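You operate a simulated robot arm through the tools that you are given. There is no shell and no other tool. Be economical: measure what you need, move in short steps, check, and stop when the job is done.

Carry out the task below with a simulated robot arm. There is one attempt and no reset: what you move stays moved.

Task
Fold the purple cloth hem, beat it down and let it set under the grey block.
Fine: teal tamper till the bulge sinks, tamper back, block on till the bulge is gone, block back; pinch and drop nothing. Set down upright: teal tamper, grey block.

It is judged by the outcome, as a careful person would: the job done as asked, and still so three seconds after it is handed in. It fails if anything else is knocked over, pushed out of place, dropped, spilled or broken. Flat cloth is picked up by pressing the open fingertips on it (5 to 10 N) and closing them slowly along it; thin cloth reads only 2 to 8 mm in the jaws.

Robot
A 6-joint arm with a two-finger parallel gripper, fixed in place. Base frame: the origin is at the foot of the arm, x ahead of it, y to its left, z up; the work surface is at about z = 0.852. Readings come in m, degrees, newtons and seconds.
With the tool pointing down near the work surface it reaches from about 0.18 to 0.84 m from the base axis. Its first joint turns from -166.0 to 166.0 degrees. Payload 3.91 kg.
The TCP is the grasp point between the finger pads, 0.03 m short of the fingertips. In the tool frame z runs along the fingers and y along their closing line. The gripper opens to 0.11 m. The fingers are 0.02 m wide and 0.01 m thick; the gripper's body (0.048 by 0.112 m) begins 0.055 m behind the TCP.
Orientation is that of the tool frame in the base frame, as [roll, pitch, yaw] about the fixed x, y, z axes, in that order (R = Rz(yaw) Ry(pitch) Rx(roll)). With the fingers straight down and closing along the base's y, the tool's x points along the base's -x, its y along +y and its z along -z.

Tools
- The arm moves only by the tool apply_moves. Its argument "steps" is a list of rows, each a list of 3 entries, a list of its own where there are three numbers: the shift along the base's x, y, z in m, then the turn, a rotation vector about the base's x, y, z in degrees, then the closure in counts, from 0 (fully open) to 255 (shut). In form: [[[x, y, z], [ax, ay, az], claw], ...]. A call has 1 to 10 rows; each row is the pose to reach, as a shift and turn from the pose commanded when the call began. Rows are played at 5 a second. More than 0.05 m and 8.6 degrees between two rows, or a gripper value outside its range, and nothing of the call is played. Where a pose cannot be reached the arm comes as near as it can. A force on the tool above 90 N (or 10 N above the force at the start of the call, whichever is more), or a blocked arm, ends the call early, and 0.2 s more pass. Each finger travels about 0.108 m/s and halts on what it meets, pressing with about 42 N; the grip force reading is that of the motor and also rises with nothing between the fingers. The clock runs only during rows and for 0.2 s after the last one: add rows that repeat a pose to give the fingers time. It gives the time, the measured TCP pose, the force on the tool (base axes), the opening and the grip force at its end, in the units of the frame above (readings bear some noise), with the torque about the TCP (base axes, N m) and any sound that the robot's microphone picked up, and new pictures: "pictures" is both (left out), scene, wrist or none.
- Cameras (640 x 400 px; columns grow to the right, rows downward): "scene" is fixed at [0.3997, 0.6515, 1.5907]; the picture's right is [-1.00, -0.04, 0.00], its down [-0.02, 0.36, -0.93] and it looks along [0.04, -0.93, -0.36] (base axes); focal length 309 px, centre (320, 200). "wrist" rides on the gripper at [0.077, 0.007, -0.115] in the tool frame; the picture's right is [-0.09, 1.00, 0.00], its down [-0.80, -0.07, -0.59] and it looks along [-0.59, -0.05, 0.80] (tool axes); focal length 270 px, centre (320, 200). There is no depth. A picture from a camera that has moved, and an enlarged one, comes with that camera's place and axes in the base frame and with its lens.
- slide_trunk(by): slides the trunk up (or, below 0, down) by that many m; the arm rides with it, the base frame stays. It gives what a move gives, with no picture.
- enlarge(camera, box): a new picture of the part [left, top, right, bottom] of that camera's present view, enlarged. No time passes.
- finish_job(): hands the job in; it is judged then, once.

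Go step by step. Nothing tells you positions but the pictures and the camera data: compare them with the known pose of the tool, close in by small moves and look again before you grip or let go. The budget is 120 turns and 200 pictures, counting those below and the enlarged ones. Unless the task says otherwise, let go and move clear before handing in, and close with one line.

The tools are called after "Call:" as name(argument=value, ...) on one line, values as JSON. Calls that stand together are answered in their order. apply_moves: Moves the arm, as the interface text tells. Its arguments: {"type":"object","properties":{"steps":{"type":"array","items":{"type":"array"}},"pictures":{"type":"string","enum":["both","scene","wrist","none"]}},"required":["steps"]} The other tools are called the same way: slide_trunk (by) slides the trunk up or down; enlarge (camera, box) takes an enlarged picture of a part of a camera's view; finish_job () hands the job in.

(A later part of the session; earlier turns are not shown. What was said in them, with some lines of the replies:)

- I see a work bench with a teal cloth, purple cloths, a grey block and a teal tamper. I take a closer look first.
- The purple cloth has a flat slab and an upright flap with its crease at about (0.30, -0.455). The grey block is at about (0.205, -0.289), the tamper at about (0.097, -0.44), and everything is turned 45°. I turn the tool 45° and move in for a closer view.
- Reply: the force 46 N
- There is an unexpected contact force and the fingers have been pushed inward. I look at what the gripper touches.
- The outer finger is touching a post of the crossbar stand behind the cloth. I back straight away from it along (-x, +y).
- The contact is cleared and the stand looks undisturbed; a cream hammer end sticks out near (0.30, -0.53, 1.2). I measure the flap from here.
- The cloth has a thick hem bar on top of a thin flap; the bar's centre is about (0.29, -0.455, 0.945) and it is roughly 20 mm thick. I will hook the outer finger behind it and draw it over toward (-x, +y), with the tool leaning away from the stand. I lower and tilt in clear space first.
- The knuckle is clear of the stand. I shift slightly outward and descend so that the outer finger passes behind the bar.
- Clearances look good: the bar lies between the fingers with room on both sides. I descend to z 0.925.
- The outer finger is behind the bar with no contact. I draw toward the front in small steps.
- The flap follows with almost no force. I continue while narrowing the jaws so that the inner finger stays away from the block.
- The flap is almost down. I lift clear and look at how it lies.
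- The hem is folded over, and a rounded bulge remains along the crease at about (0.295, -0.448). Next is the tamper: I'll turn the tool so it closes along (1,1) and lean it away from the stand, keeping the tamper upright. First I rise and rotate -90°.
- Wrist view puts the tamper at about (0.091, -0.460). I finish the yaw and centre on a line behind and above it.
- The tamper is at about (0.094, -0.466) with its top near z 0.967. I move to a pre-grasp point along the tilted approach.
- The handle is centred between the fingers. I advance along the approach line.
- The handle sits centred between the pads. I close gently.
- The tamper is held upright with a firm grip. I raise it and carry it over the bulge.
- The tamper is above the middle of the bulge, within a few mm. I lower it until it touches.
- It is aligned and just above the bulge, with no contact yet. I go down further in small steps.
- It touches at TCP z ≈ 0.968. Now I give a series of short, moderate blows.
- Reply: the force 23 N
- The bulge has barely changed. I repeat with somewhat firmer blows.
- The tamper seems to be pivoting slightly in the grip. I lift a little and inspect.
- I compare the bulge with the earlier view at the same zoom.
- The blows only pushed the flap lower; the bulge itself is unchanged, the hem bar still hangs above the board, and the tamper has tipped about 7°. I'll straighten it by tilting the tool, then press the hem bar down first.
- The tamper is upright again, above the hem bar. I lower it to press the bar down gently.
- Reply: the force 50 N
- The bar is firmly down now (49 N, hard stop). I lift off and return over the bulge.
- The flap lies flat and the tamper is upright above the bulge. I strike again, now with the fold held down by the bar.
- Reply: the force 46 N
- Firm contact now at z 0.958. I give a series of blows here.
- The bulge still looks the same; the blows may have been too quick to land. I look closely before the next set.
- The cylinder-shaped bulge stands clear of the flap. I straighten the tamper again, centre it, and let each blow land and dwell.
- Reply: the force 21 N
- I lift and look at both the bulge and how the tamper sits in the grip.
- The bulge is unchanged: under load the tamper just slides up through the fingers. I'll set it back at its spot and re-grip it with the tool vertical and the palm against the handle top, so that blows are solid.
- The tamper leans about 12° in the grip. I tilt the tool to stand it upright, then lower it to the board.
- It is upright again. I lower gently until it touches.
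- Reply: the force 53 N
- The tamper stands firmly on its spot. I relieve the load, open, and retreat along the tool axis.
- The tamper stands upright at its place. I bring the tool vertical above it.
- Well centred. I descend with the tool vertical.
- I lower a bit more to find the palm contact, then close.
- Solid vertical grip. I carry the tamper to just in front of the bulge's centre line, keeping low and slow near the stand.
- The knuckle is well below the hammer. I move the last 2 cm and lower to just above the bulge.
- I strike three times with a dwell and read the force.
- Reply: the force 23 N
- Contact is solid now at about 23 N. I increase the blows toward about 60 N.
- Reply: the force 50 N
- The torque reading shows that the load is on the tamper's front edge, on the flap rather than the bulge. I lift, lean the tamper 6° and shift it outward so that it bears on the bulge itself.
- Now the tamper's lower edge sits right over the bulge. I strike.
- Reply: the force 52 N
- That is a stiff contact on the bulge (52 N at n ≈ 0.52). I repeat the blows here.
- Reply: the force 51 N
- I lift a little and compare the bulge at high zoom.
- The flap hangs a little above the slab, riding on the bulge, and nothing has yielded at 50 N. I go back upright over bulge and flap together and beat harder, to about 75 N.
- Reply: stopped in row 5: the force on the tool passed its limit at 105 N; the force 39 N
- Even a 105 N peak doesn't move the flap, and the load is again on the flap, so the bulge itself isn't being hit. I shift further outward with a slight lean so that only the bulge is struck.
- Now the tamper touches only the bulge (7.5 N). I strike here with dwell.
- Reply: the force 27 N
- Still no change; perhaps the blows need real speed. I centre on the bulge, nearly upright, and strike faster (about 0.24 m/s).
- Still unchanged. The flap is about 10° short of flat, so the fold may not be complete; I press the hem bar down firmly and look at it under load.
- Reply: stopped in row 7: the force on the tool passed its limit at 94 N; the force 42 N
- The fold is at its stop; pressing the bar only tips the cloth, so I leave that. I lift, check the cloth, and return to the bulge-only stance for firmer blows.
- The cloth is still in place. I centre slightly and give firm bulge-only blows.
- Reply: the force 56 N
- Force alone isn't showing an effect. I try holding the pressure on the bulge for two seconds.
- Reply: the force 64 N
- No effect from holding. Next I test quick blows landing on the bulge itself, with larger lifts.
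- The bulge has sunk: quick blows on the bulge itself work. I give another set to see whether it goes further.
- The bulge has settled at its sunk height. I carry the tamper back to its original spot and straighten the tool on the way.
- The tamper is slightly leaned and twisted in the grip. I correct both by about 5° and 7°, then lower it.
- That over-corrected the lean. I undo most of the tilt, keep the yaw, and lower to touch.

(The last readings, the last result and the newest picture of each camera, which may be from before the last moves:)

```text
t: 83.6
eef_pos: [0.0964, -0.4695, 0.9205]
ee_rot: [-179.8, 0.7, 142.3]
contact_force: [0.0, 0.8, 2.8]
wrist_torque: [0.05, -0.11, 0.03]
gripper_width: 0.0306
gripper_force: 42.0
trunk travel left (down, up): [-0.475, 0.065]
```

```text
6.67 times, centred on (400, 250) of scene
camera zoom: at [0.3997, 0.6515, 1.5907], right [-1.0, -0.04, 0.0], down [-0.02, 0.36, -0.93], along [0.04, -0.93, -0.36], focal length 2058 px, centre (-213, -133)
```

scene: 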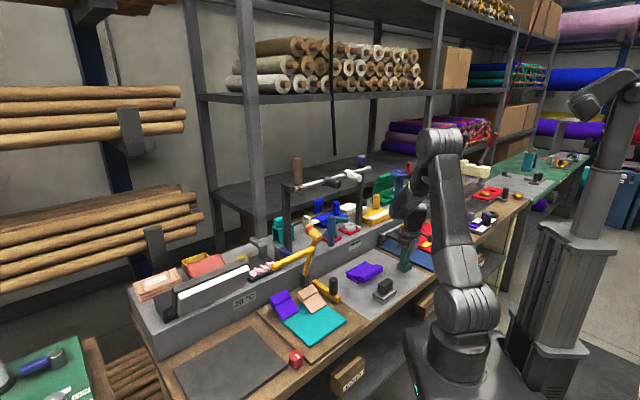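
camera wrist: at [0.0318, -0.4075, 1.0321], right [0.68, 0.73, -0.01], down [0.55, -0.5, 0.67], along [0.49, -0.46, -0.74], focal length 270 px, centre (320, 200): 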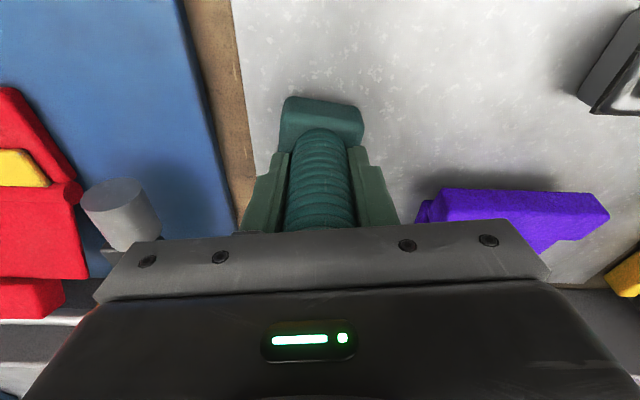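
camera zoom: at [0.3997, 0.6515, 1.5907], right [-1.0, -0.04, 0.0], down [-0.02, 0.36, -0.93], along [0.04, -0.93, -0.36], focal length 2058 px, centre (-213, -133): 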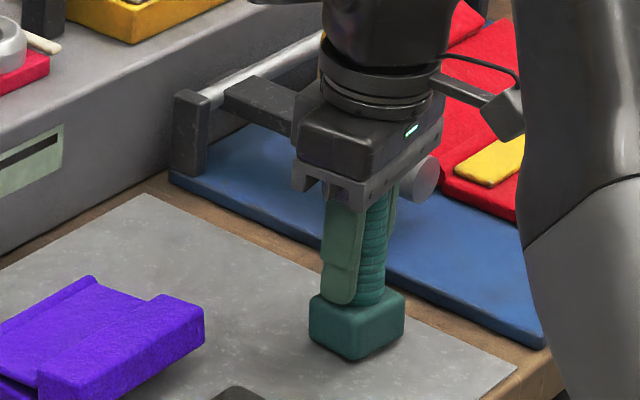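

It touches. I press lightly to square it on the board, then open slowly.

Call:
apply_moves(steps=[[[0, 0, -0.002], [0, 0, 0], 255], [[0, 0, -0.004], [0, 0, 0], 255], [[0, 0, -0.004], [0, 0, 0], 255]], pictures="none")

Call:
enlarge(camera="scene", box=[360, 220, 440, 280])

```text
t: 84.4
eef_pos: [0.0956, -0.4686, 0.9202]
ee_rot: [-179.3, 1.1, 142.3]
contact_force: [1.9, -0.8, 48.6]
wrist_torque: [0.13, -1.5, -0.01]
gripper_width: 0.0308
gripper_force: 42.7
trunk travel left (down, up): [-0.475, 0.065]
```

```text
6.67 times, centred on (400, 250) of scene
camera zoom: at [0.3997, 0.6515, 1.5907], right [-1.0, -0.04, 0.0], down [-0.02, 0.36, -0.93], along [0.04, -0.93, -0.36], focal length 2058 px, centre (-213, -133)
```

zoom: 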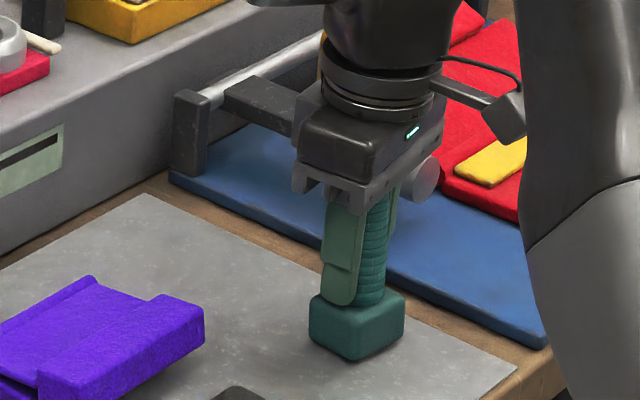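

It rests on its +x edge, leaning a few degrees. I relieve it and rotate 3° to level it.

Call:
apply_moves(steps=[[[0, 0, 0.004], [0, 0, 0], 255], [[0, 0, 0.004], [0, -3.5, 0], 255], [[0, 0, 0.002], [0, -3.5, 0], 255], [[0, 0, 0.001], [0, -3.5, 0], 255]], pictures="none")

Call:
enlarge(camera="scene", box=[380, 235, 430, 280])

```text
t: 85.4
eef_pos: [0.0949, -0.4676, 0.9197]
ee_rot: [178.2, 3.7, 142.3]
contact_force: [-25.8, -1.8, 37.5]
wrist_torque: [-1.19, 2.06, -0.74]
gripper_width: 0.0307
gripper_force: 42.4
trunk travel left (down, up): [-0.475, 0.065]
```

```text
8.89 times, centred on (405, 258) of scene
camera zoom: at [0.3997, 0.6515, 1.5907], right [-1.0, -0.04, 0.0], down [-0.02, 0.36, -0.93], along [0.04, -0.93, -0.36], focal length 2744 px, centre (-436, -311)
```

zoom: 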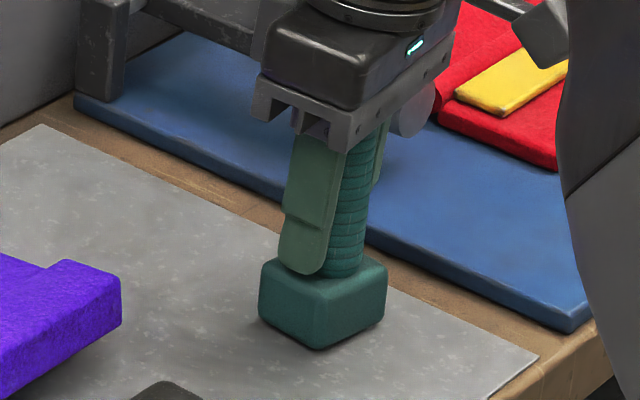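

The base is flat on the board now. I relax the preload, open slowly and rise straight up.

Call:
apply_moves(steps=[[[0.001, 0, 0.002], [0, 0, 0], 255], [[0.001, 0, 0.003], [0, 0, 0], 210], [[0.001, 0, 0.003], [0, 0, 0], 170], [[0.001, 0, 0.003], [0, 0, 0], 110], [[0.001, 0, 0.003], [0, 0, 0], 50], [[0.001, 0, 0.003], [0, 0, 0], 50]])

Call:
enlarge(camera="scene", box=[380, 235, 430, 280])

```text
t: 86.8
eef_pos: [0.0965, -0.4679, 0.9198]
ee_rot: [178.0, 3.5, 142.2]
contact_force: [0.1, 1.0, 4.3]
wrist_torque: [0.0, 0.05, -0.03]
gripper_width: 0.0884
gripper_force: 0.0
trunk travel left (down, up): [-0.475, 0.065]
camera wrist: at [0.0327, -0.4138, 1.03], right [0.68, 0.73, 0.04], down [0.55, -0.54, 0.64], along [0.49, -0.41, -0.77], focal length 270 px, centre (320, 200)
```

scene: 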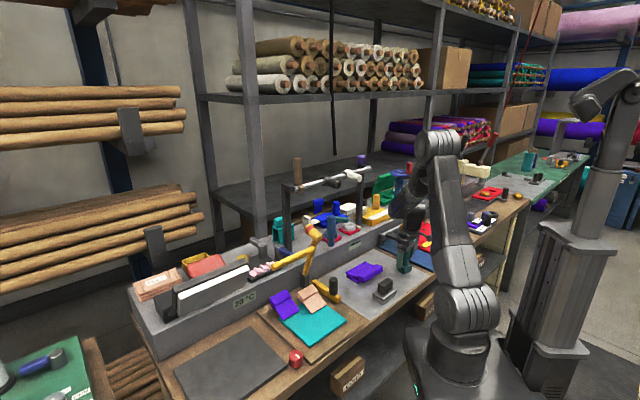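
wrist: 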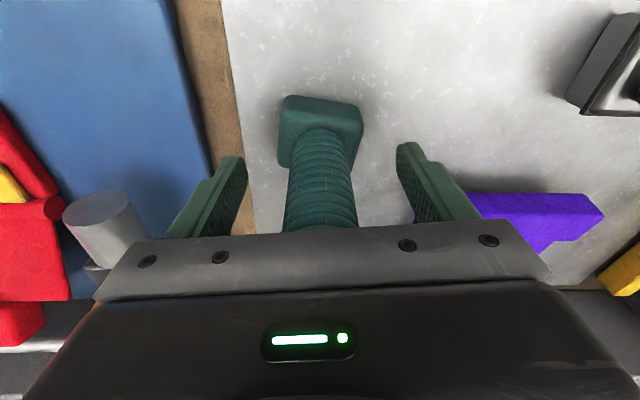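

```text
8.89 times, centred on (405, 258) of scene
camera zoom: at [0.3997, 0.6515, 1.5907], right [-1.0, -0.04, 0.0], down [-0.02, 0.36, -0.93], along [0.04, -0.93, -0.36], focal length 2744 px, centre (-436, -311)
```

zoom: 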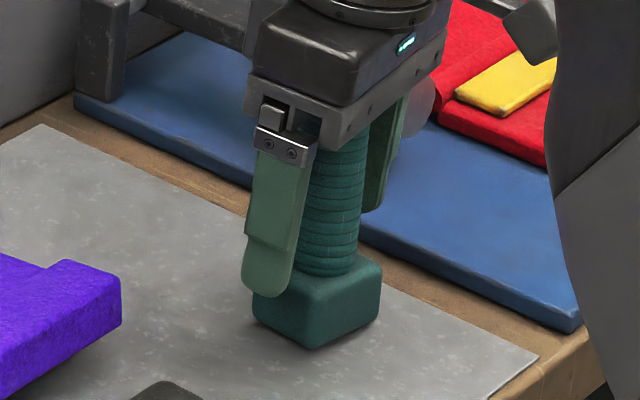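

The tamper stands upright, released. I rise straight up, straighten the tool and move above the grey block.

Call:
apply_moves(steps=[[[-0.002, 0, 0.03], [0, 0, 0], 50], [[-0.004, 0, 0.07], [0, 0, 0], 50], [[-0.004, 0, 0.11], [0.6, 4, 0], 50], [[-0.004, 0.01, 0.14], [0.6, 4, -7], 50], [[0.02, 0.05, 0.15], [0.6, 4, -7.2], 50], [[0.045, 0.09, 0.15], [0.6, 4, -7.2], 50], [[0.07, 0.13, 0.15], [0.6, 4, -7.2], 50], [[0.095, 0.165, 0.15], [0.6, 4, -7.2], 50], [[0.105, 0.175, 0.15], [0.6, 4, -7.2], 50]])

Call:
enlarge(camera="scene", box=[340, 230, 440, 310])

```text
t: 88.8
eef_pos: [0.2032, -0.2918, 1.0698]
ee_rot: [-179.7, 0.1, 135.0]
contact_force: [-0.4, -0.3, 0.6]
wrist_torque: [-0.03, 0.01, 0.03]
gripper_width: 0.0881
gripper_force: 0.0
trunk travel left (down, up): [-0.475, 0.065]
camera wrist: at [0.1541, -0.2316, 1.1843], right [0.77, 0.64, 0.0], down [0.52, -0.61, 0.6], along [0.38, -0.46, -0.8], focal length 270 px, centre (320, 200)
```

scene: 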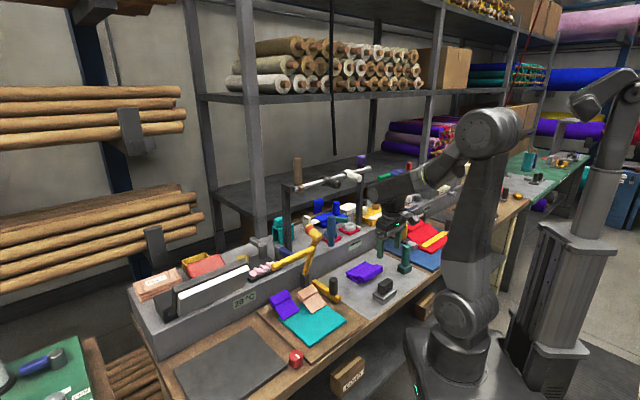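
wrist: 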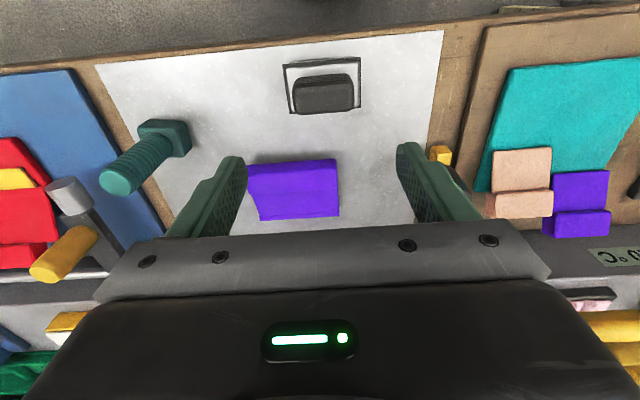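

```text
5.00 times, centred on (390, 270) of scene
camera zoom: at [0.3997, 0.6515, 1.5907], right [-1.0, -0.04, 0.0], down [-0.02, 0.36, -0.93], along [0.04, -0.93, -0.36], focal length 1544 px, centre (-30, -150)
```

zoom: 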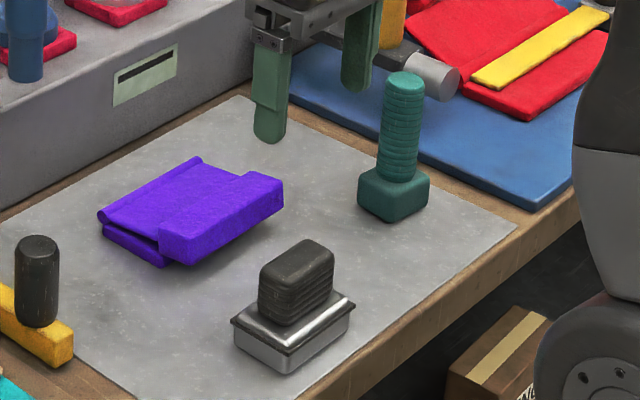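

The tamper is upright in place. The block is at (0.2035, -0.287) with its handle top near z 0.923; I open fully and descend over the handle.

Call:
apply_moves(steps=[[[0, 0.004, -0.03], [0, 0, 0], 0], [[0, 0.004, -0.07], [0, 0, 0], 0], [[0, 0.004, -0.11], [0, 0, 0], 0], [[0, 0.004, -0.135], [0, 0, 0], 0], [[0, 0.004, -0.135], [0, 0, 0], 0]])

Call:
enlarge(camera="scene", box=[350, 250, 430, 310])

```text
t: 90.0
eef_pos: [0.2042, -0.289, 0.9349]
ee_rot: [-179.7, 0.1, 135.1]
contact_force: [0.0, 0.7, -0.3]
wrist_torque: [0.03, 0.03, 0.02]
gripper_width: 0.1098
gripper_force: 0.0
trunk travel left (down, up): [-0.475, 0.065]
camera wrist: at [0.1537, -0.229, 1.049], right [0.77, 0.64, 0.0], down [0.52, -0.61, 0.6], along [0.38, -0.46, -0.8], focal length 270 px, centre (320, 200)
```

scene: 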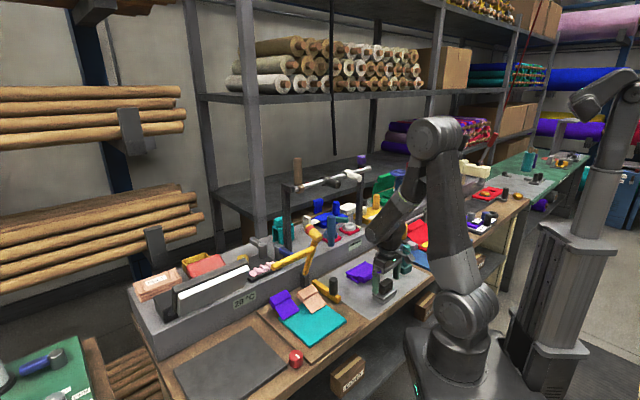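
wrist: 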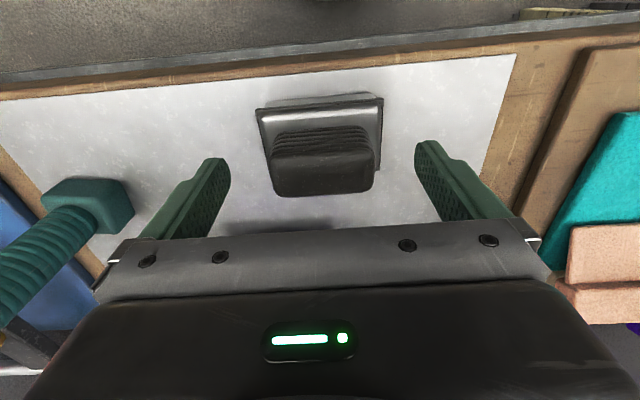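

```text
6.67 times, centred on (390, 280) of scene
camera zoom: at [0.3997, 0.6515, 1.5907], right [-1.0, -0.04, 0.0], down [-0.02, 0.36, -0.93], along [0.04, -0.93, -0.36], focal length 2058 px, centre (-147, -333)
```

zoom: 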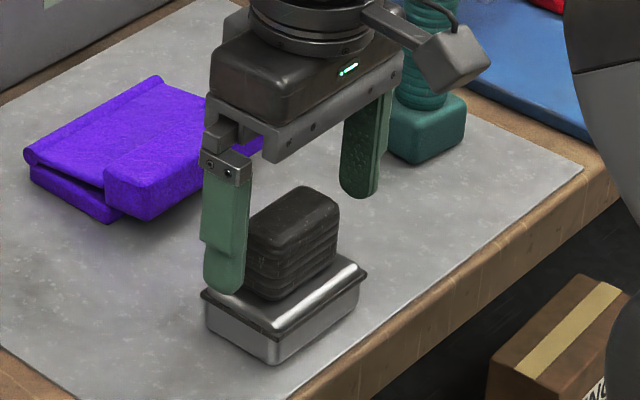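

The handle is centred. I go down another 17 mm and close.

Call:
apply_moves(steps=[[[0, 0, -0.01], [0, 0, 0], 0], [[0, 0, -0.016], [0, 0, 0], 0], [[0, 0, -0.016], [0, 0, 0], 50], [[0, 0, -0.016], [0, 0, 0], 90], [[0, 0, -0.016], [0, 0, 0], 130], [[0, 0, -0.016], [0, 0, 0], 180], [[0, 0, -0.016], [0, 0, 0], 255], [[0, 0, -0.016], [0, 0, 0], 255]])

Call:
enlarge(camera="scene", box=[350, 250, 430, 310])

```text
t: 91.8
eef_pos: [0.2015, -0.2901, 0.9192]
ee_rot: [-179.6, 0.0, 135.2]
contact_force: [-0.5, -0.2, 1.3]
wrist_torque: [0.22, -0.17, -0.03]
gripper_width: 0.0597
gripper_force: 41.8
trunk travel left (down, up): [-0.475, 0.065]
camera wrist: at [0.1533, -0.2295, 1.0336], right [0.77, 0.64, 0.0], down [0.52, -0.61, 0.6], along [0.38, -0.46, -0.8], focal length 270 px, centre (320, 200)
```

scene: 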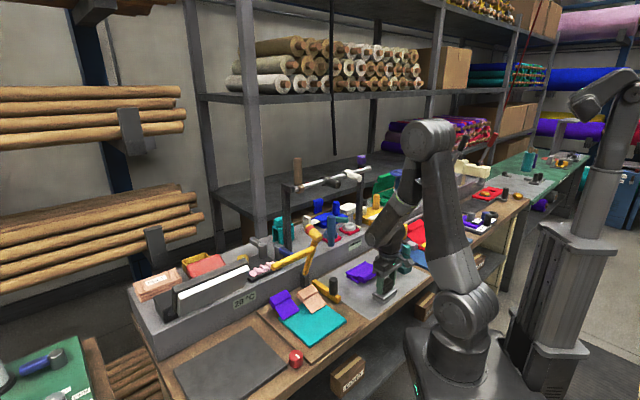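
wrist: 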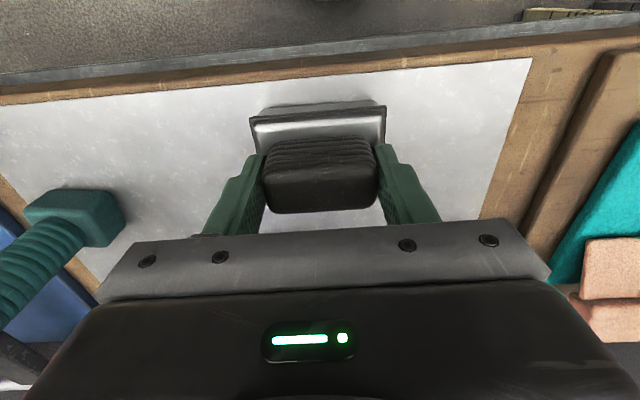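

```text
6.67 times, centred on (390, 280) of scene
camera zoom: at [0.3997, 0.6515, 1.5907], right [-1.0, -0.04, 0.0], down [-0.02, 0.36, -0.93], along [0.04, -0.93, -0.36], focal length 2058 px, centre (-147, -333)
```

zoom: 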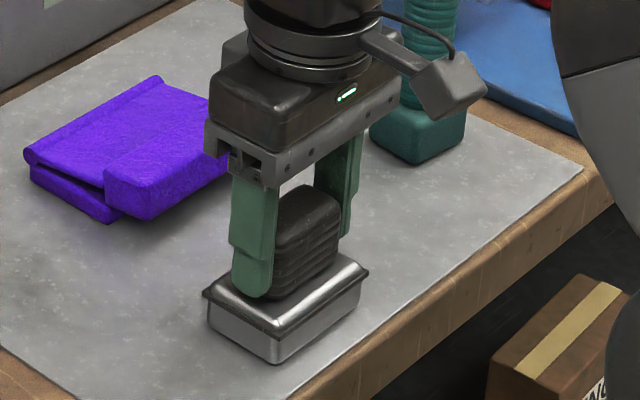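

The block is gripped firmly at 60 mm. I lift it and carry it over the bulge.

Call:
apply_moves(steps=[[[0, 0, 0.03], [0, 0, 0], 255], [[0, 0, 0.065], [0, 0, 0], 255], [[0.015, -0.03, 0.065], [0, 0, 0], 255], [[0.032, -0.06, 0.065], [0, 0, 0], 255], [[0.05, -0.09, 0.065], [0, 0, 0], 255], [[0.065, -0.115, 0.06], [0, 0, 0], 255], [[0.08, -0.14, 0.05], [0, 0, 0], 255], [[0.088, -0.154, 0.042], [0, 0, 0], 255], [[0.088, -0.154, 0.036], [0, 0, 0], 255]])

Call:
enlarge(camera="scene", box=[330, 220, 410, 280])

```text
t: 93.8
eef_pos: [0.2897, -0.4426, 0.9543]
ee_rot: [-179.7, 0.1, 135.1]
contact_force: [-0.1, -0.5, -6.2]
wrist_torque: [0.05, 0.01, 0.0]
gripper_width: 0.0596
gripper_force: 42.1
trunk travel left (down, up): [-0.475, 0.065]
camera wrist: at [0.2404, -0.3839, 1.0691], right [0.77, 0.64, 0.0], down [0.52, -0.61, 0.6], along [0.38, -0.46, -0.8], focal length 270 px, centre (320, 200)
```

scene: 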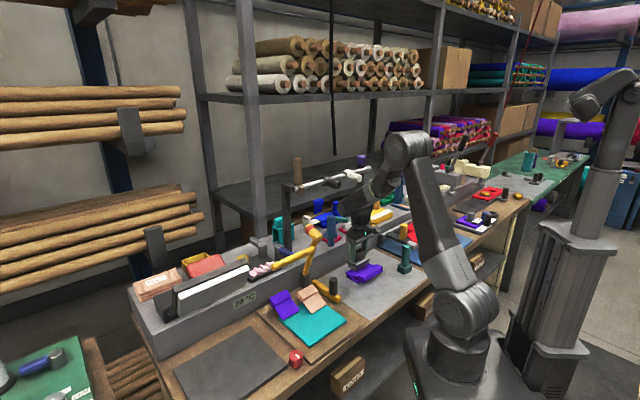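
wrist: 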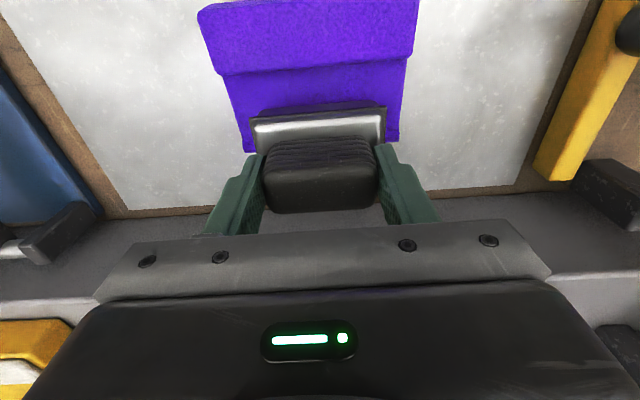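

```text
6.67 times, centred on (370, 250) of scene
camera zoom: at [0.3997, 0.6515, 1.5907], right [-1.0, -0.04, 0.0], down [-0.02, 0.36, -0.93], along [0.04, -0.93, -0.36], focal length 2058 px, centre (-13, -133)
```

zoom: 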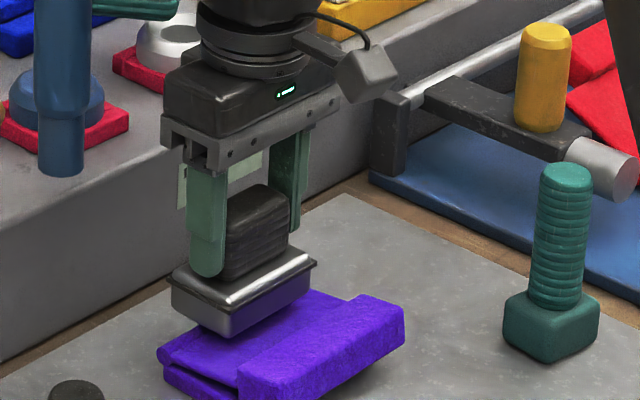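

The block hangs over the bulge. I lower it gently onto it.

Call:
apply_moves(steps=[[[0, 0, -0.004], [0, 0, 0], 255], [[0, 0, -0.008], [0, 0, 0], 255], [[0, 0, -0.011], [0, 0, 0], 255]], pictures="none")

Call:
enlarge(camera="scene", box=[330, 220, 410, 280])

```text
t: 94.6
eef_pos: [0.2907, -0.4435, 0.9443]
ee_rot: [-179.7, 0.2, 135.2]
contact_force: [0.5, -1.5, 7.8]
wrist_torque: [0.59, -0.16, -0.01]
gripper_width: 0.0597
gripper_force: 42.0
trunk travel left (down, up): [-0.475, 0.065]
```

```text
6.67 times, centred on (370, 250) of scene
camera zoom: at [0.3997, 0.6515, 1.5907], right [-1.0, -0.04, 0.0], down [-0.02, 0.36, -0.93], along [0.04, -0.93, -0.36], focal length 2058 px, centre (-13, -133)
```

zoom: 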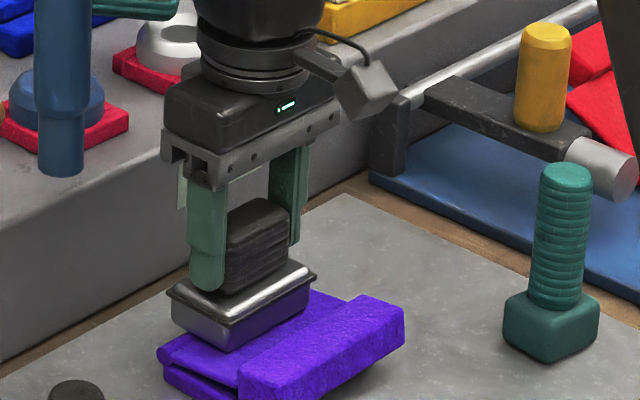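

It's in contact (about 14 N). I hold two seconds and watch the bulge.

Call:
apply_moves(steps=[[[0, 0, 0], [0, 0, 0], 255], [[0, 0, 0], [0, 0, 0], 255], [[0, 0, 0], [0, 0, 0], 255], [[0, 0, 0], [0, 0, 0], 255], [[0, 0, 0], [0, 0, 0], 255], [[0, 0, 0], [0, 0, 0], 255], [[0, 0, 0], [0, 0, 0], 255], [[0, 0, 0], [0, 0, 0], 255], [[0, 0, 0], [0, 0, 0], 255], [[0, 0, 0], [0, 0, 0], 255]], pictures="none")

Call:
enlarge(camera="scene", box=[345, 240, 393, 285])

```text
t: 96.8
eef_pos: [0.2886, -0.4434, 0.9445]
ee_rot: [-179.7, 0.2, 135.1]
contact_force: [4.4, -6.4, 21.6]
wrist_torque: [0.51, -0.26, -0.08]
gripper_width: 0.06
gripper_force: 42.0
trunk travel left (down, up): [-0.475, 0.065]
```

```text
8.89 times, centred on (369, 262) of scene
camera zoom: at [0.3997, 0.6515, 1.5907], right [-1.0, -0.04, 0.0], down [-0.02, 0.36, -0.93], along [0.04, -0.93, -0.36], focal length 2744 px, centre (-116, -356)
```

zoom: 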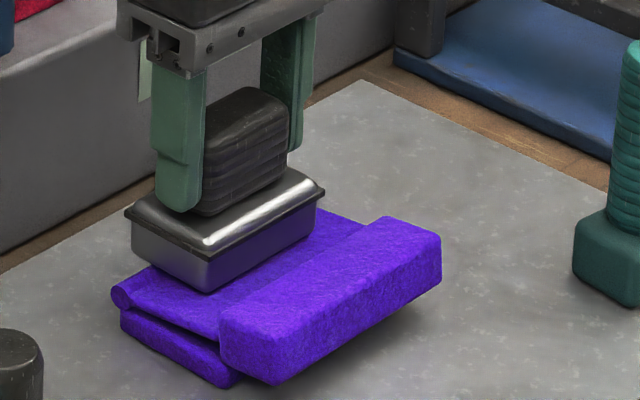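

The block's front edge rests on the flap and the bulge isn't loaded yet. I let it settle freely by easing the grip open slowly.

Call:
apply_moves(steps=[[[0, 0, 0.001], [0, 0, 0], 150], [[0, 0, 0.001], [0, 0, 0], 125], [[0, 0, 0.001], [0, 0, 0], 119], [[0, 0, 0.001], [0, 0, 0], 115], [[0, 0, 0.001], [0, 0, 0], 112], [[0, 0, 0.001], [0, 0, 0], 108], [[0, 0, 0.001], [0, 0, 0], 103], [[0, 0, 0.001], [0, 0, 0], 103]])

Call:
enlarge(camera="scene", box=[345, 240, 393, 285])

```text
t: 98.6
eef_pos: [0.2892, -0.4447, 0.9456]
ee_rot: [-179.7, 0.1, 135.1]
contact_force: [0.5, -0.2, 0.1]
wrist_torque: [-0.06, 0.01, 0.0]
gripper_width: 0.0655
gripper_force: 0.1
trunk travel left (down, up): [-0.475, 0.065]
camera wrist: at [0.24, -0.3831, 1.0599], right [0.77, 0.64, 0.0], down [0.52, -0.61, 0.6], along [0.38, -0.46, -0.8], focal length 270 px, centre (320, 200)
```

scene: 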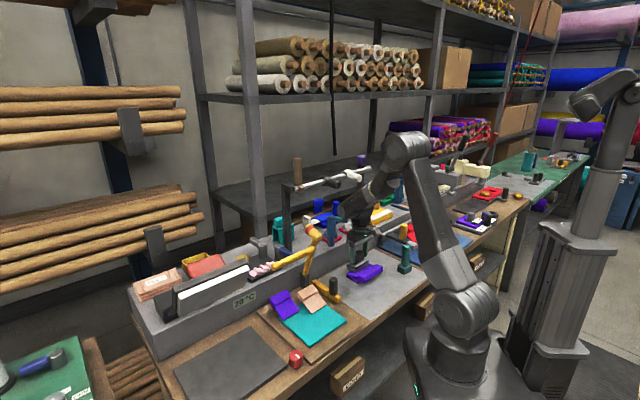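
wrist: 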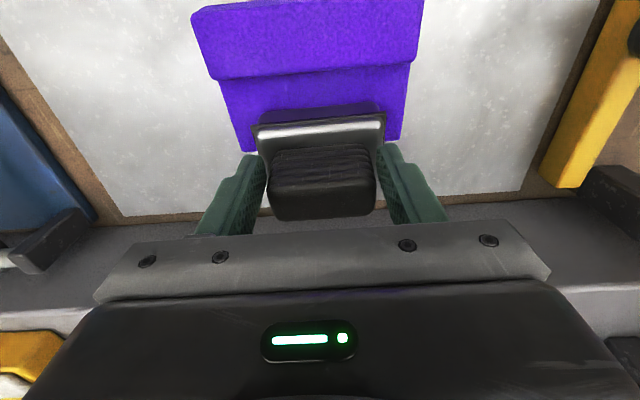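

```text
8.89 times, centred on (369, 262) of scene
camera zoom: at [0.3997, 0.6515, 1.5907], right [-1.0, -0.04, 0.0], down [-0.02, 0.36, -0.93], along [0.04, -0.93, -0.36], focal length 2744 px, centre (-116, -356)
```

zoom: 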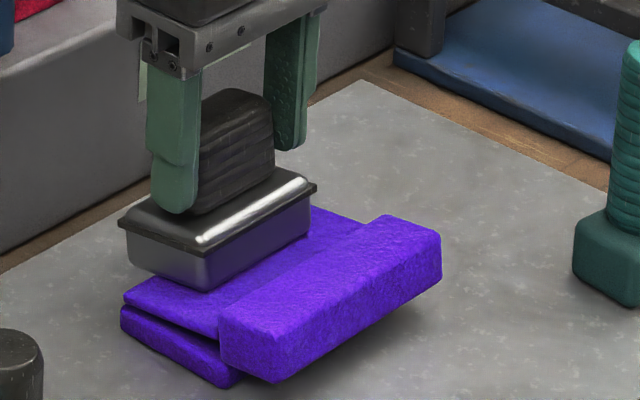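

The block settled and the bulge end is no longer visible. I wait a bit more, then check again.

Call:
apply_moves(steps=[[[0, 0, 0], [0, 0, 0], 103], [[0, 0, 0], [0, 0, 0], 103], [[0, 0, 0], [0, 0, 0], 103], [[0, 0, 0], [0, 0, 0], 103], [[0, 0, 0], [0, 0, 0], 103], [[0, 0, 0], [0, 0, 0], 103], [[0, 0, 0], [0, 0, 0], 103], [[0, 0, 0], [0, 0, 0], 103], [[0, 0, 0], [0, 0, 0], 103], [[0, 0, 0], [0, 0, 0], 103]], pictures="none")

Call:
enlarge(camera="scene", box=[345, 240, 393, 285])

```text
t: 100.8
eef_pos: [0.29, -0.4437, 0.9461]
ee_rot: [-179.7, 0.1, 135.1]
contact_force: [1.1, -0.3, -0.6]
wrist_torque: [0.01, 0.0, 0.02]
gripper_width: 0.0657
gripper_force: 0.0
trunk travel left (down, up): [-0.475, 0.065]
```

```text
8.89 times, centred on (369, 262) of scene
camera zoom: at [0.3997, 0.6515, 1.5907], right [-1.0, -0.04, 0.0], down [-0.02, 0.36, -0.93], along [0.04, -0.93, -0.36], focal length 2744 px, centre (-116, -356)
```

zoom: 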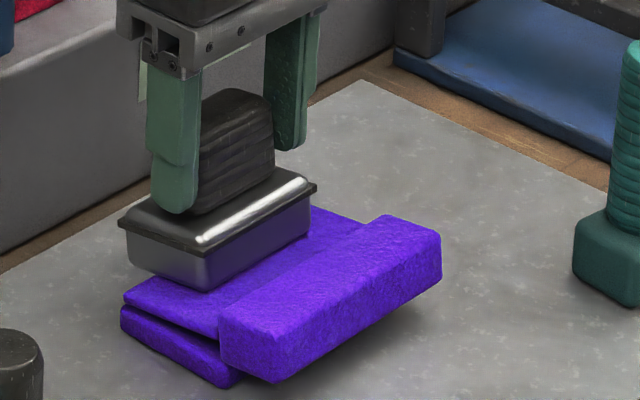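

The bulge is gone. I grip the block again and lift it off.

Call:
apply_moves(steps=[[[0, 0, 0], [0, 0, 0], 115], [[0, 0, 0], [0, 0, 0], 135], [[0, 0, 0], [0, 0, 0], 200], [[0, 0, 0], [0, 0, 0], 255], [[0, 0, 0], [0, 0, 0], 255], [[0, 0, 0.015], [0, 0, 0], 255], [[-0.01, 0.016, 0.03], [0, 0, 0], 255], [[-0.025, 0.045, 0.04], [0, 0, 0], 255], [[-0.025, 0.045, 0.04], [0, 0, 0], 255]])

Call:
enlarge(camera="scene", box=[330, 210, 430, 285])

```text
t: 102.8
eef_pos: [0.2651, -0.3992, 0.9857]
ee_rot: [-179.7, 0.1, 135.1]
contact_force: [0.0, -0.4, -6.0]
wrist_torque: [0.02, -0.01, 0.0]
gripper_width: 0.0599
gripper_force: 42.2
trunk travel left (down, up): [-0.475, 0.065]
camera wrist: at [0.2148, -0.3387, 1.1003], right [0.77, 0.64, 0.0], down [0.52, -0.61, 0.6], along [0.38, -0.46, -0.8], focal length 270 px, centre (320, 200)
```

scene: 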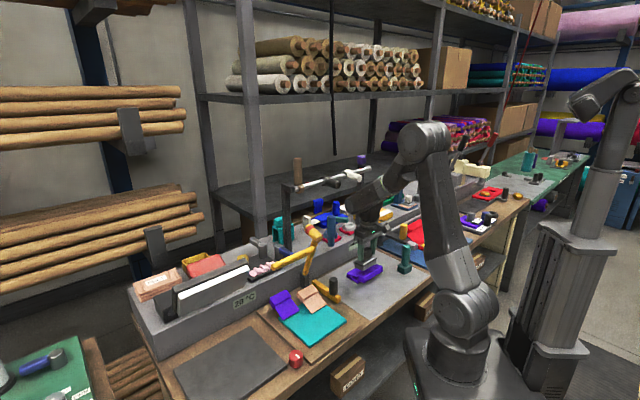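
wrist: 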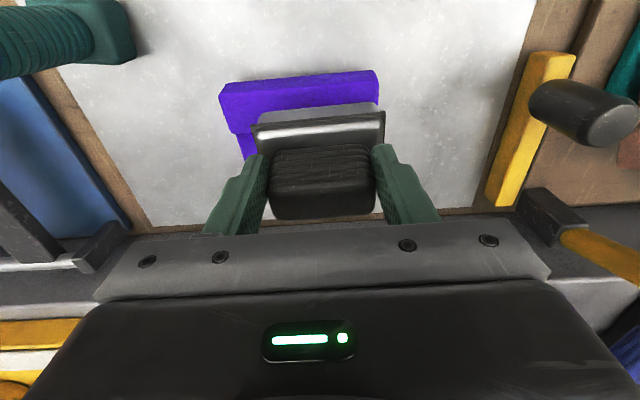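

```text
5.33 times, centred on (380, 248) of scene
camera zoom: at [0.3997, 0.6515, 1.5907], right [-1.0, -0.04, 0.0], down [-0.02, 0.36, -0.93], along [0.04, -0.93, -0.36], focal length 1647 px, centre (0, -53)
```

zoom: 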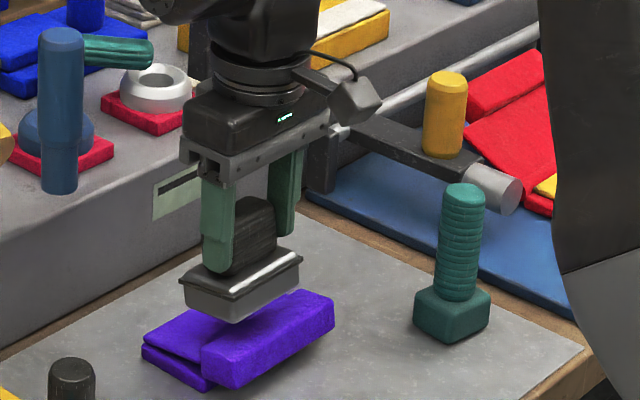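

Lifted clean and the hem lies flat. I carry the block back to its spot, levelling it by a small tilt.

Call:
apply_moves(steps=[[[-0.016, 0.028, 0], [0, 0, 0], 255], [[-0.032, 0.056, 0], [-1.5, -1.5, 0], 255], [[-0.048, 0.084, 0], [-3, -3, 0], 255], [[-0.0625, 0.111, -0.005], [-4, -4, 0], 255], [[-0.0625, 0.111, -0.03], [-4, -4, 0], 255], [[-0.0625, 0.111, -0.055], [-4, -4, 0], 255], [[-0.0625, 0.111, -0.055], [-4, -4, 0], 255]])

Call:
enlarge(camera="scene", box=[350, 250, 430, 310])

Call:
enlarge(camera="scene", box=[345, 250, 393, 285])

```text
t: 104.4
eef_pos: [0.2032, -0.287, 0.9292]
ee_rot: [-179.7, 5.6, 135.1]
contact_force: [-0.7, 0.2, -5.8]
wrist_torque: [0.02, 0.04, -0.03]
gripper_width: 0.0601
gripper_force: 41.9
trunk travel left (down, up): [-0.475, 0.065]
camera wrist: at [0.1463, -0.2189, 1.0353], right [0.77, 0.64, 0.0], down [0.47, -0.57, 0.67], along [0.43, -0.51, -0.74], focal length 270 px, centre (320, 200)
```

scene: 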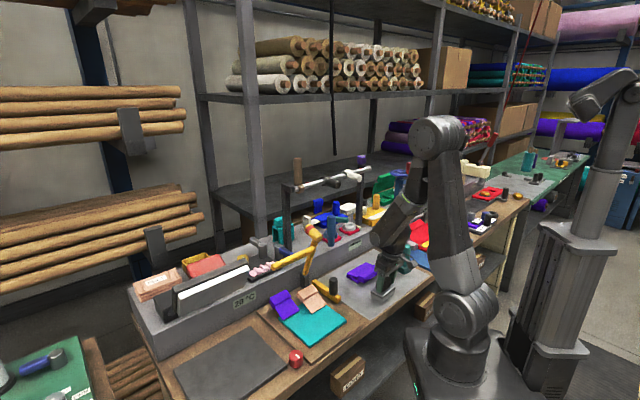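
wrist: 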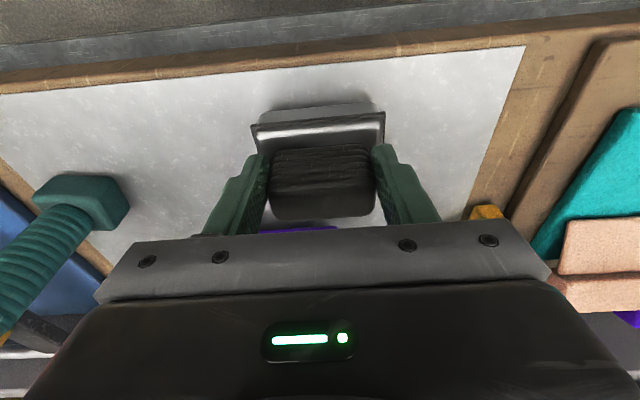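

```text
6.67 times, centred on (390, 280) of scene
camera zoom: at [0.3997, 0.6515, 1.5907], right [-1.0, -0.04, 0.0], down [-0.02, 0.36, -0.93], along [0.04, -0.93, -0.36], focal length 2058 px, centre (-147, -333)
```

zoom: 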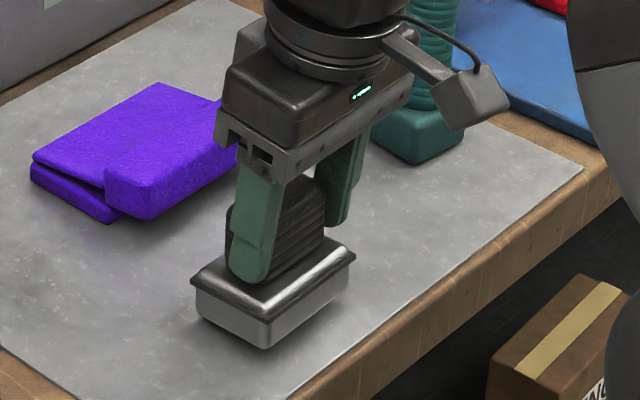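

```text
11.43 times, centred on (369, 268) of scene
camera zoom: at [0.3997, 0.6515, 1.5907], right [-1.0, -0.04, 0.0], down [-0.02, 0.36, -0.93], along [0.04, -0.93, -0.36], focal length 3528 px, centre (-240, -571)
```

zoom: 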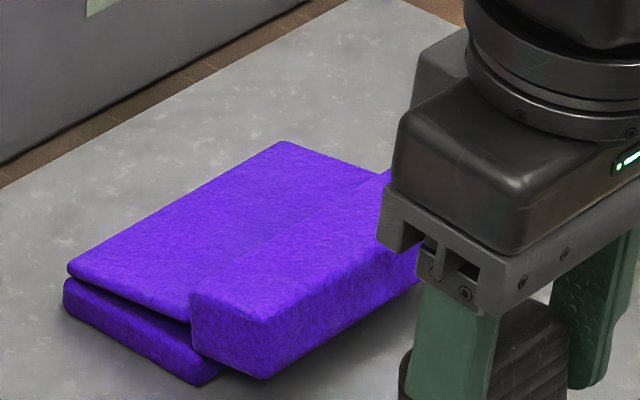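

The bulge is completely gone. The block hangs level, about 10 mm above the board; I nudge it a few mm and lower it to touch.

Call:
apply_moves(steps=[[[-0.002, 0.002, -0.002], [0, 0, 0], 255], [[-0.004, 0.004, -0.004], [0, 0, 0], 255], [[-0.004, 0.004, -0.007], [0, 0, 0], 255], [[-0.004, 0.004, -0.009], [0, 0, 0], 255]], pictures="none")

Call:
enlarge(camera="scene", box=[350, 250, 430, 310])

```text
t: 105.4
eef_pos: [0.1987, -0.2832, 0.922]
ee_rot: [-179.7, 6.1, 135.1]
contact_force: [-2.6, 2.9, 25.6]
wrist_torque: [-0.06, -1.08, 0.22]
gripper_width: 0.0598
gripper_force: 42.3
trunk travel left (down, up): [-0.475, 0.065]
```

```text
6.67 times, centred on (390, 280) of scene
camera zoom: at [0.3997, 0.6515, 1.5907], right [-1.0, -0.04, 0.0], down [-0.02, 0.36, -0.93], along [0.04, -0.93, -0.36], focal length 2058 px, centre (-147, -333)
```

zoom: 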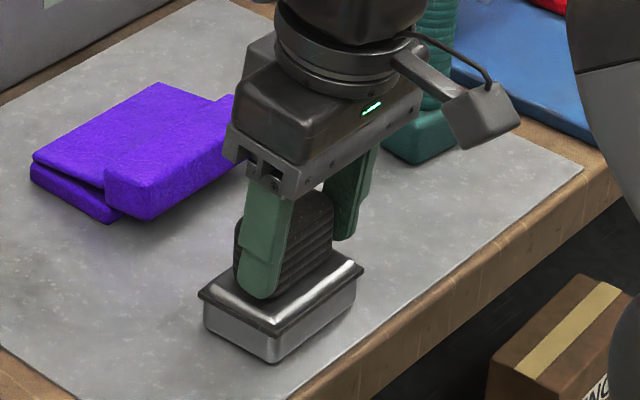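

The block is down at its original place, only slightly preloaded on one edge. I relieve the pressure and open slowly.

Call:
apply_moves(steps=[[[0, 0, 0.003], [-1, -1, 0], 255], [[0, 0, 0.003], [-1, -1, 0], 150], [[0, 0, 0.003], [-1, -1, 0], 122], [[0, 0, 0.003], [-1, -1, 0], 116], [[0, 0, 0.003], [-1, -1, 0], 110], [[0, 0, 0.003], [-1, -1, 0], 95], [[0, 0, 0.003], [-1, -1, 0], 50], [[0, 0, 0.003], [-1, -1, 0], 0], [[0, 0, 0.003], [-1, -1, 0], 0]])

Call:
enlarge(camera="scene", box=[350, 250, 430, 310])

```text
t: 107.4
eef_pos: [0.1987, -0.2835, 0.9245]
ee_rot: [-179.8, 7.1, 135.2]
contact_force: [-0.4, -0.1, 0.3]
wrist_torque: [-0.02, -0.01, -0.01]
gripper_width: 0.11
gripper_force: 0.1
trunk travel left (down, up): [-0.475, 0.065]
camera wrist: at [0.1401, -0.2134, 1.0284], right [0.77, 0.64, 0.01], down [0.46, -0.56, 0.69], along [0.45, -0.53, -0.72], focal length 270 px, centre (320, 200)
```

scene: 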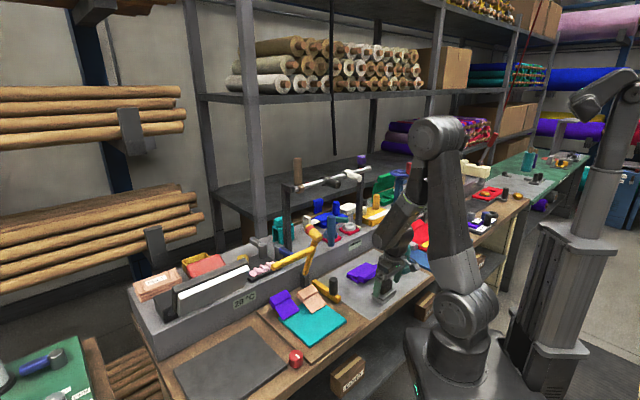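
wrist: 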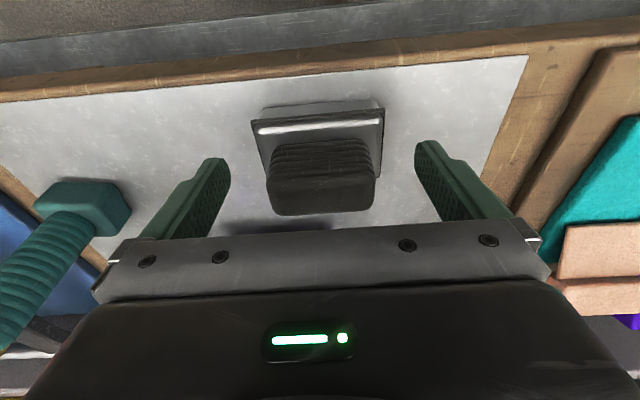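

```text
6.67 times, centred on (390, 280) of scene
camera zoom: at [0.3997, 0.6515, 1.5907], right [-1.0, -0.04, 0.0], down [-0.02, 0.36, -0.93], along [0.04, -0.93, -0.36], focal length 2058 px, centre (-147, -333)
```

zoom: 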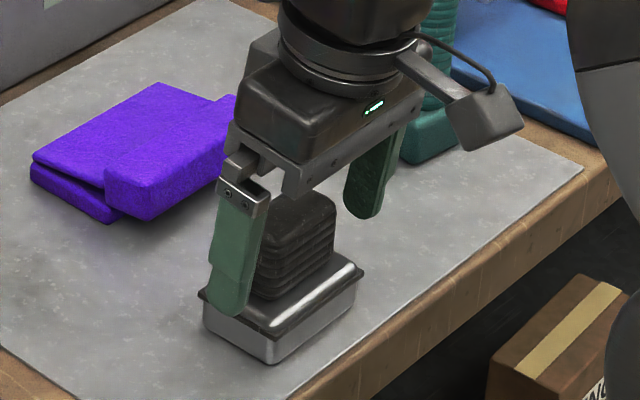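

The block is standing flat and released. I rise straight up along the tool axis and move clear.

Call:
apply_moves(steps=[[[-0.003, 0.003, 0.03], [0, 0, 0], 0], [[-0.006, 0.006, 0.07], [0, 0, 0], 0], [[-0.01, 0.01, 0.115], [0, 0, 0], 0], [[-0.01, 0.01, 0.16], [0, 0, 0], 0], [[-0.01, 0.01, 0.2], [0, 0, 0], 0], [[-0.01, 0.01, 0.2], [0, 0, 0], 0]])

Call:
enlarge(camera="scene", box=[330, 220, 450, 310])

Call:
enlarge(camera="scene", box=[270, 140, 430, 240])

```text
t: 108.8
eef_pos: [0.1868, -0.2732, 1.1227]
ee_rot: [-179.6, 7.2, 135.1]
contact_force: [0.5, -0.2, 0.2]
wrist_torque: [0.0, 0.01, -0.01]
gripper_width: 0.1102
gripper_force: 0.1
trunk travel left (down, up): [-0.475, 0.065]
camera wrist: at [0.1279, -0.2032, 1.2281], right [0.77, 0.64, 0.01], down [0.46, -0.56, 0.69], along [0.45, -0.53, -0.72], focal length 270 px, centre (320, 200)
```

scene: 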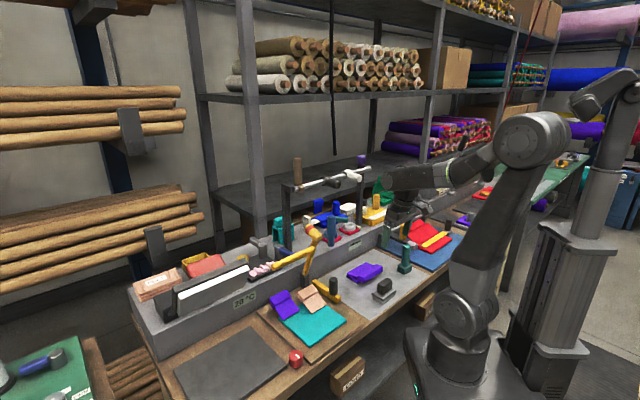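
wrist: 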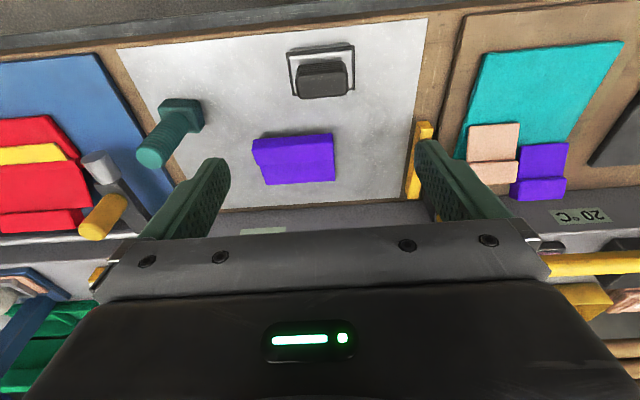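

```text
4.44 times, centred on (390, 265) of scene
camera zoom: at [0.3997, 0.6515, 1.5907], right [-1.0, -0.04, 0.0], down [-0.02, 0.36, -0.93], along [0.04, -0.93, -0.36], focal length 1372 px, centre (9, -89)
```

zoom: 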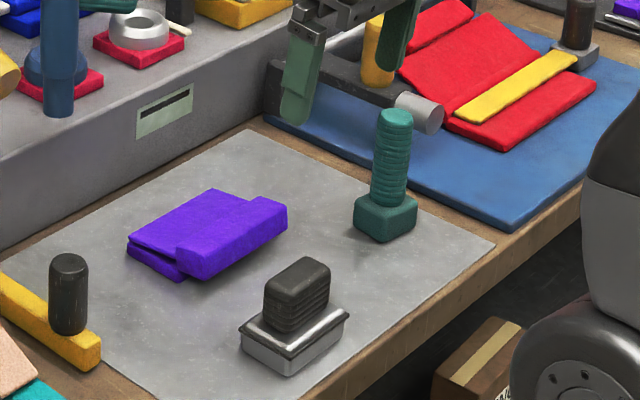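

```text
4.00 times, centred on (350, 190) of scene
camera zoom: at [0.3997, 0.6515, 1.5907], right [-1.0, -0.04, 0.0], down [-0.02, 0.36, -0.93], along [0.04, -0.93, -0.36], focal length 1235 px, centre (200, 240)
```

zoom: 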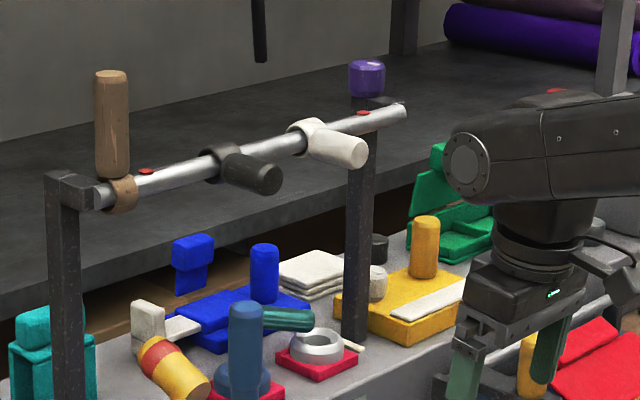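

The hem is folded flat with no bulge, the tamper and block stand upright in their places, and the stand behind is unchanged. I hand the job in.

Call:
finish_job()

```text
The job is handed in.
```

The purple hem is folded and beaten down, and the bulge is gone after setting under the grey block. The teal tamper and the block are back upright in their places. While first positioning, the gripper briefly pressed a hammer on the stand behind the cloth, and later views show the stand unchanged.
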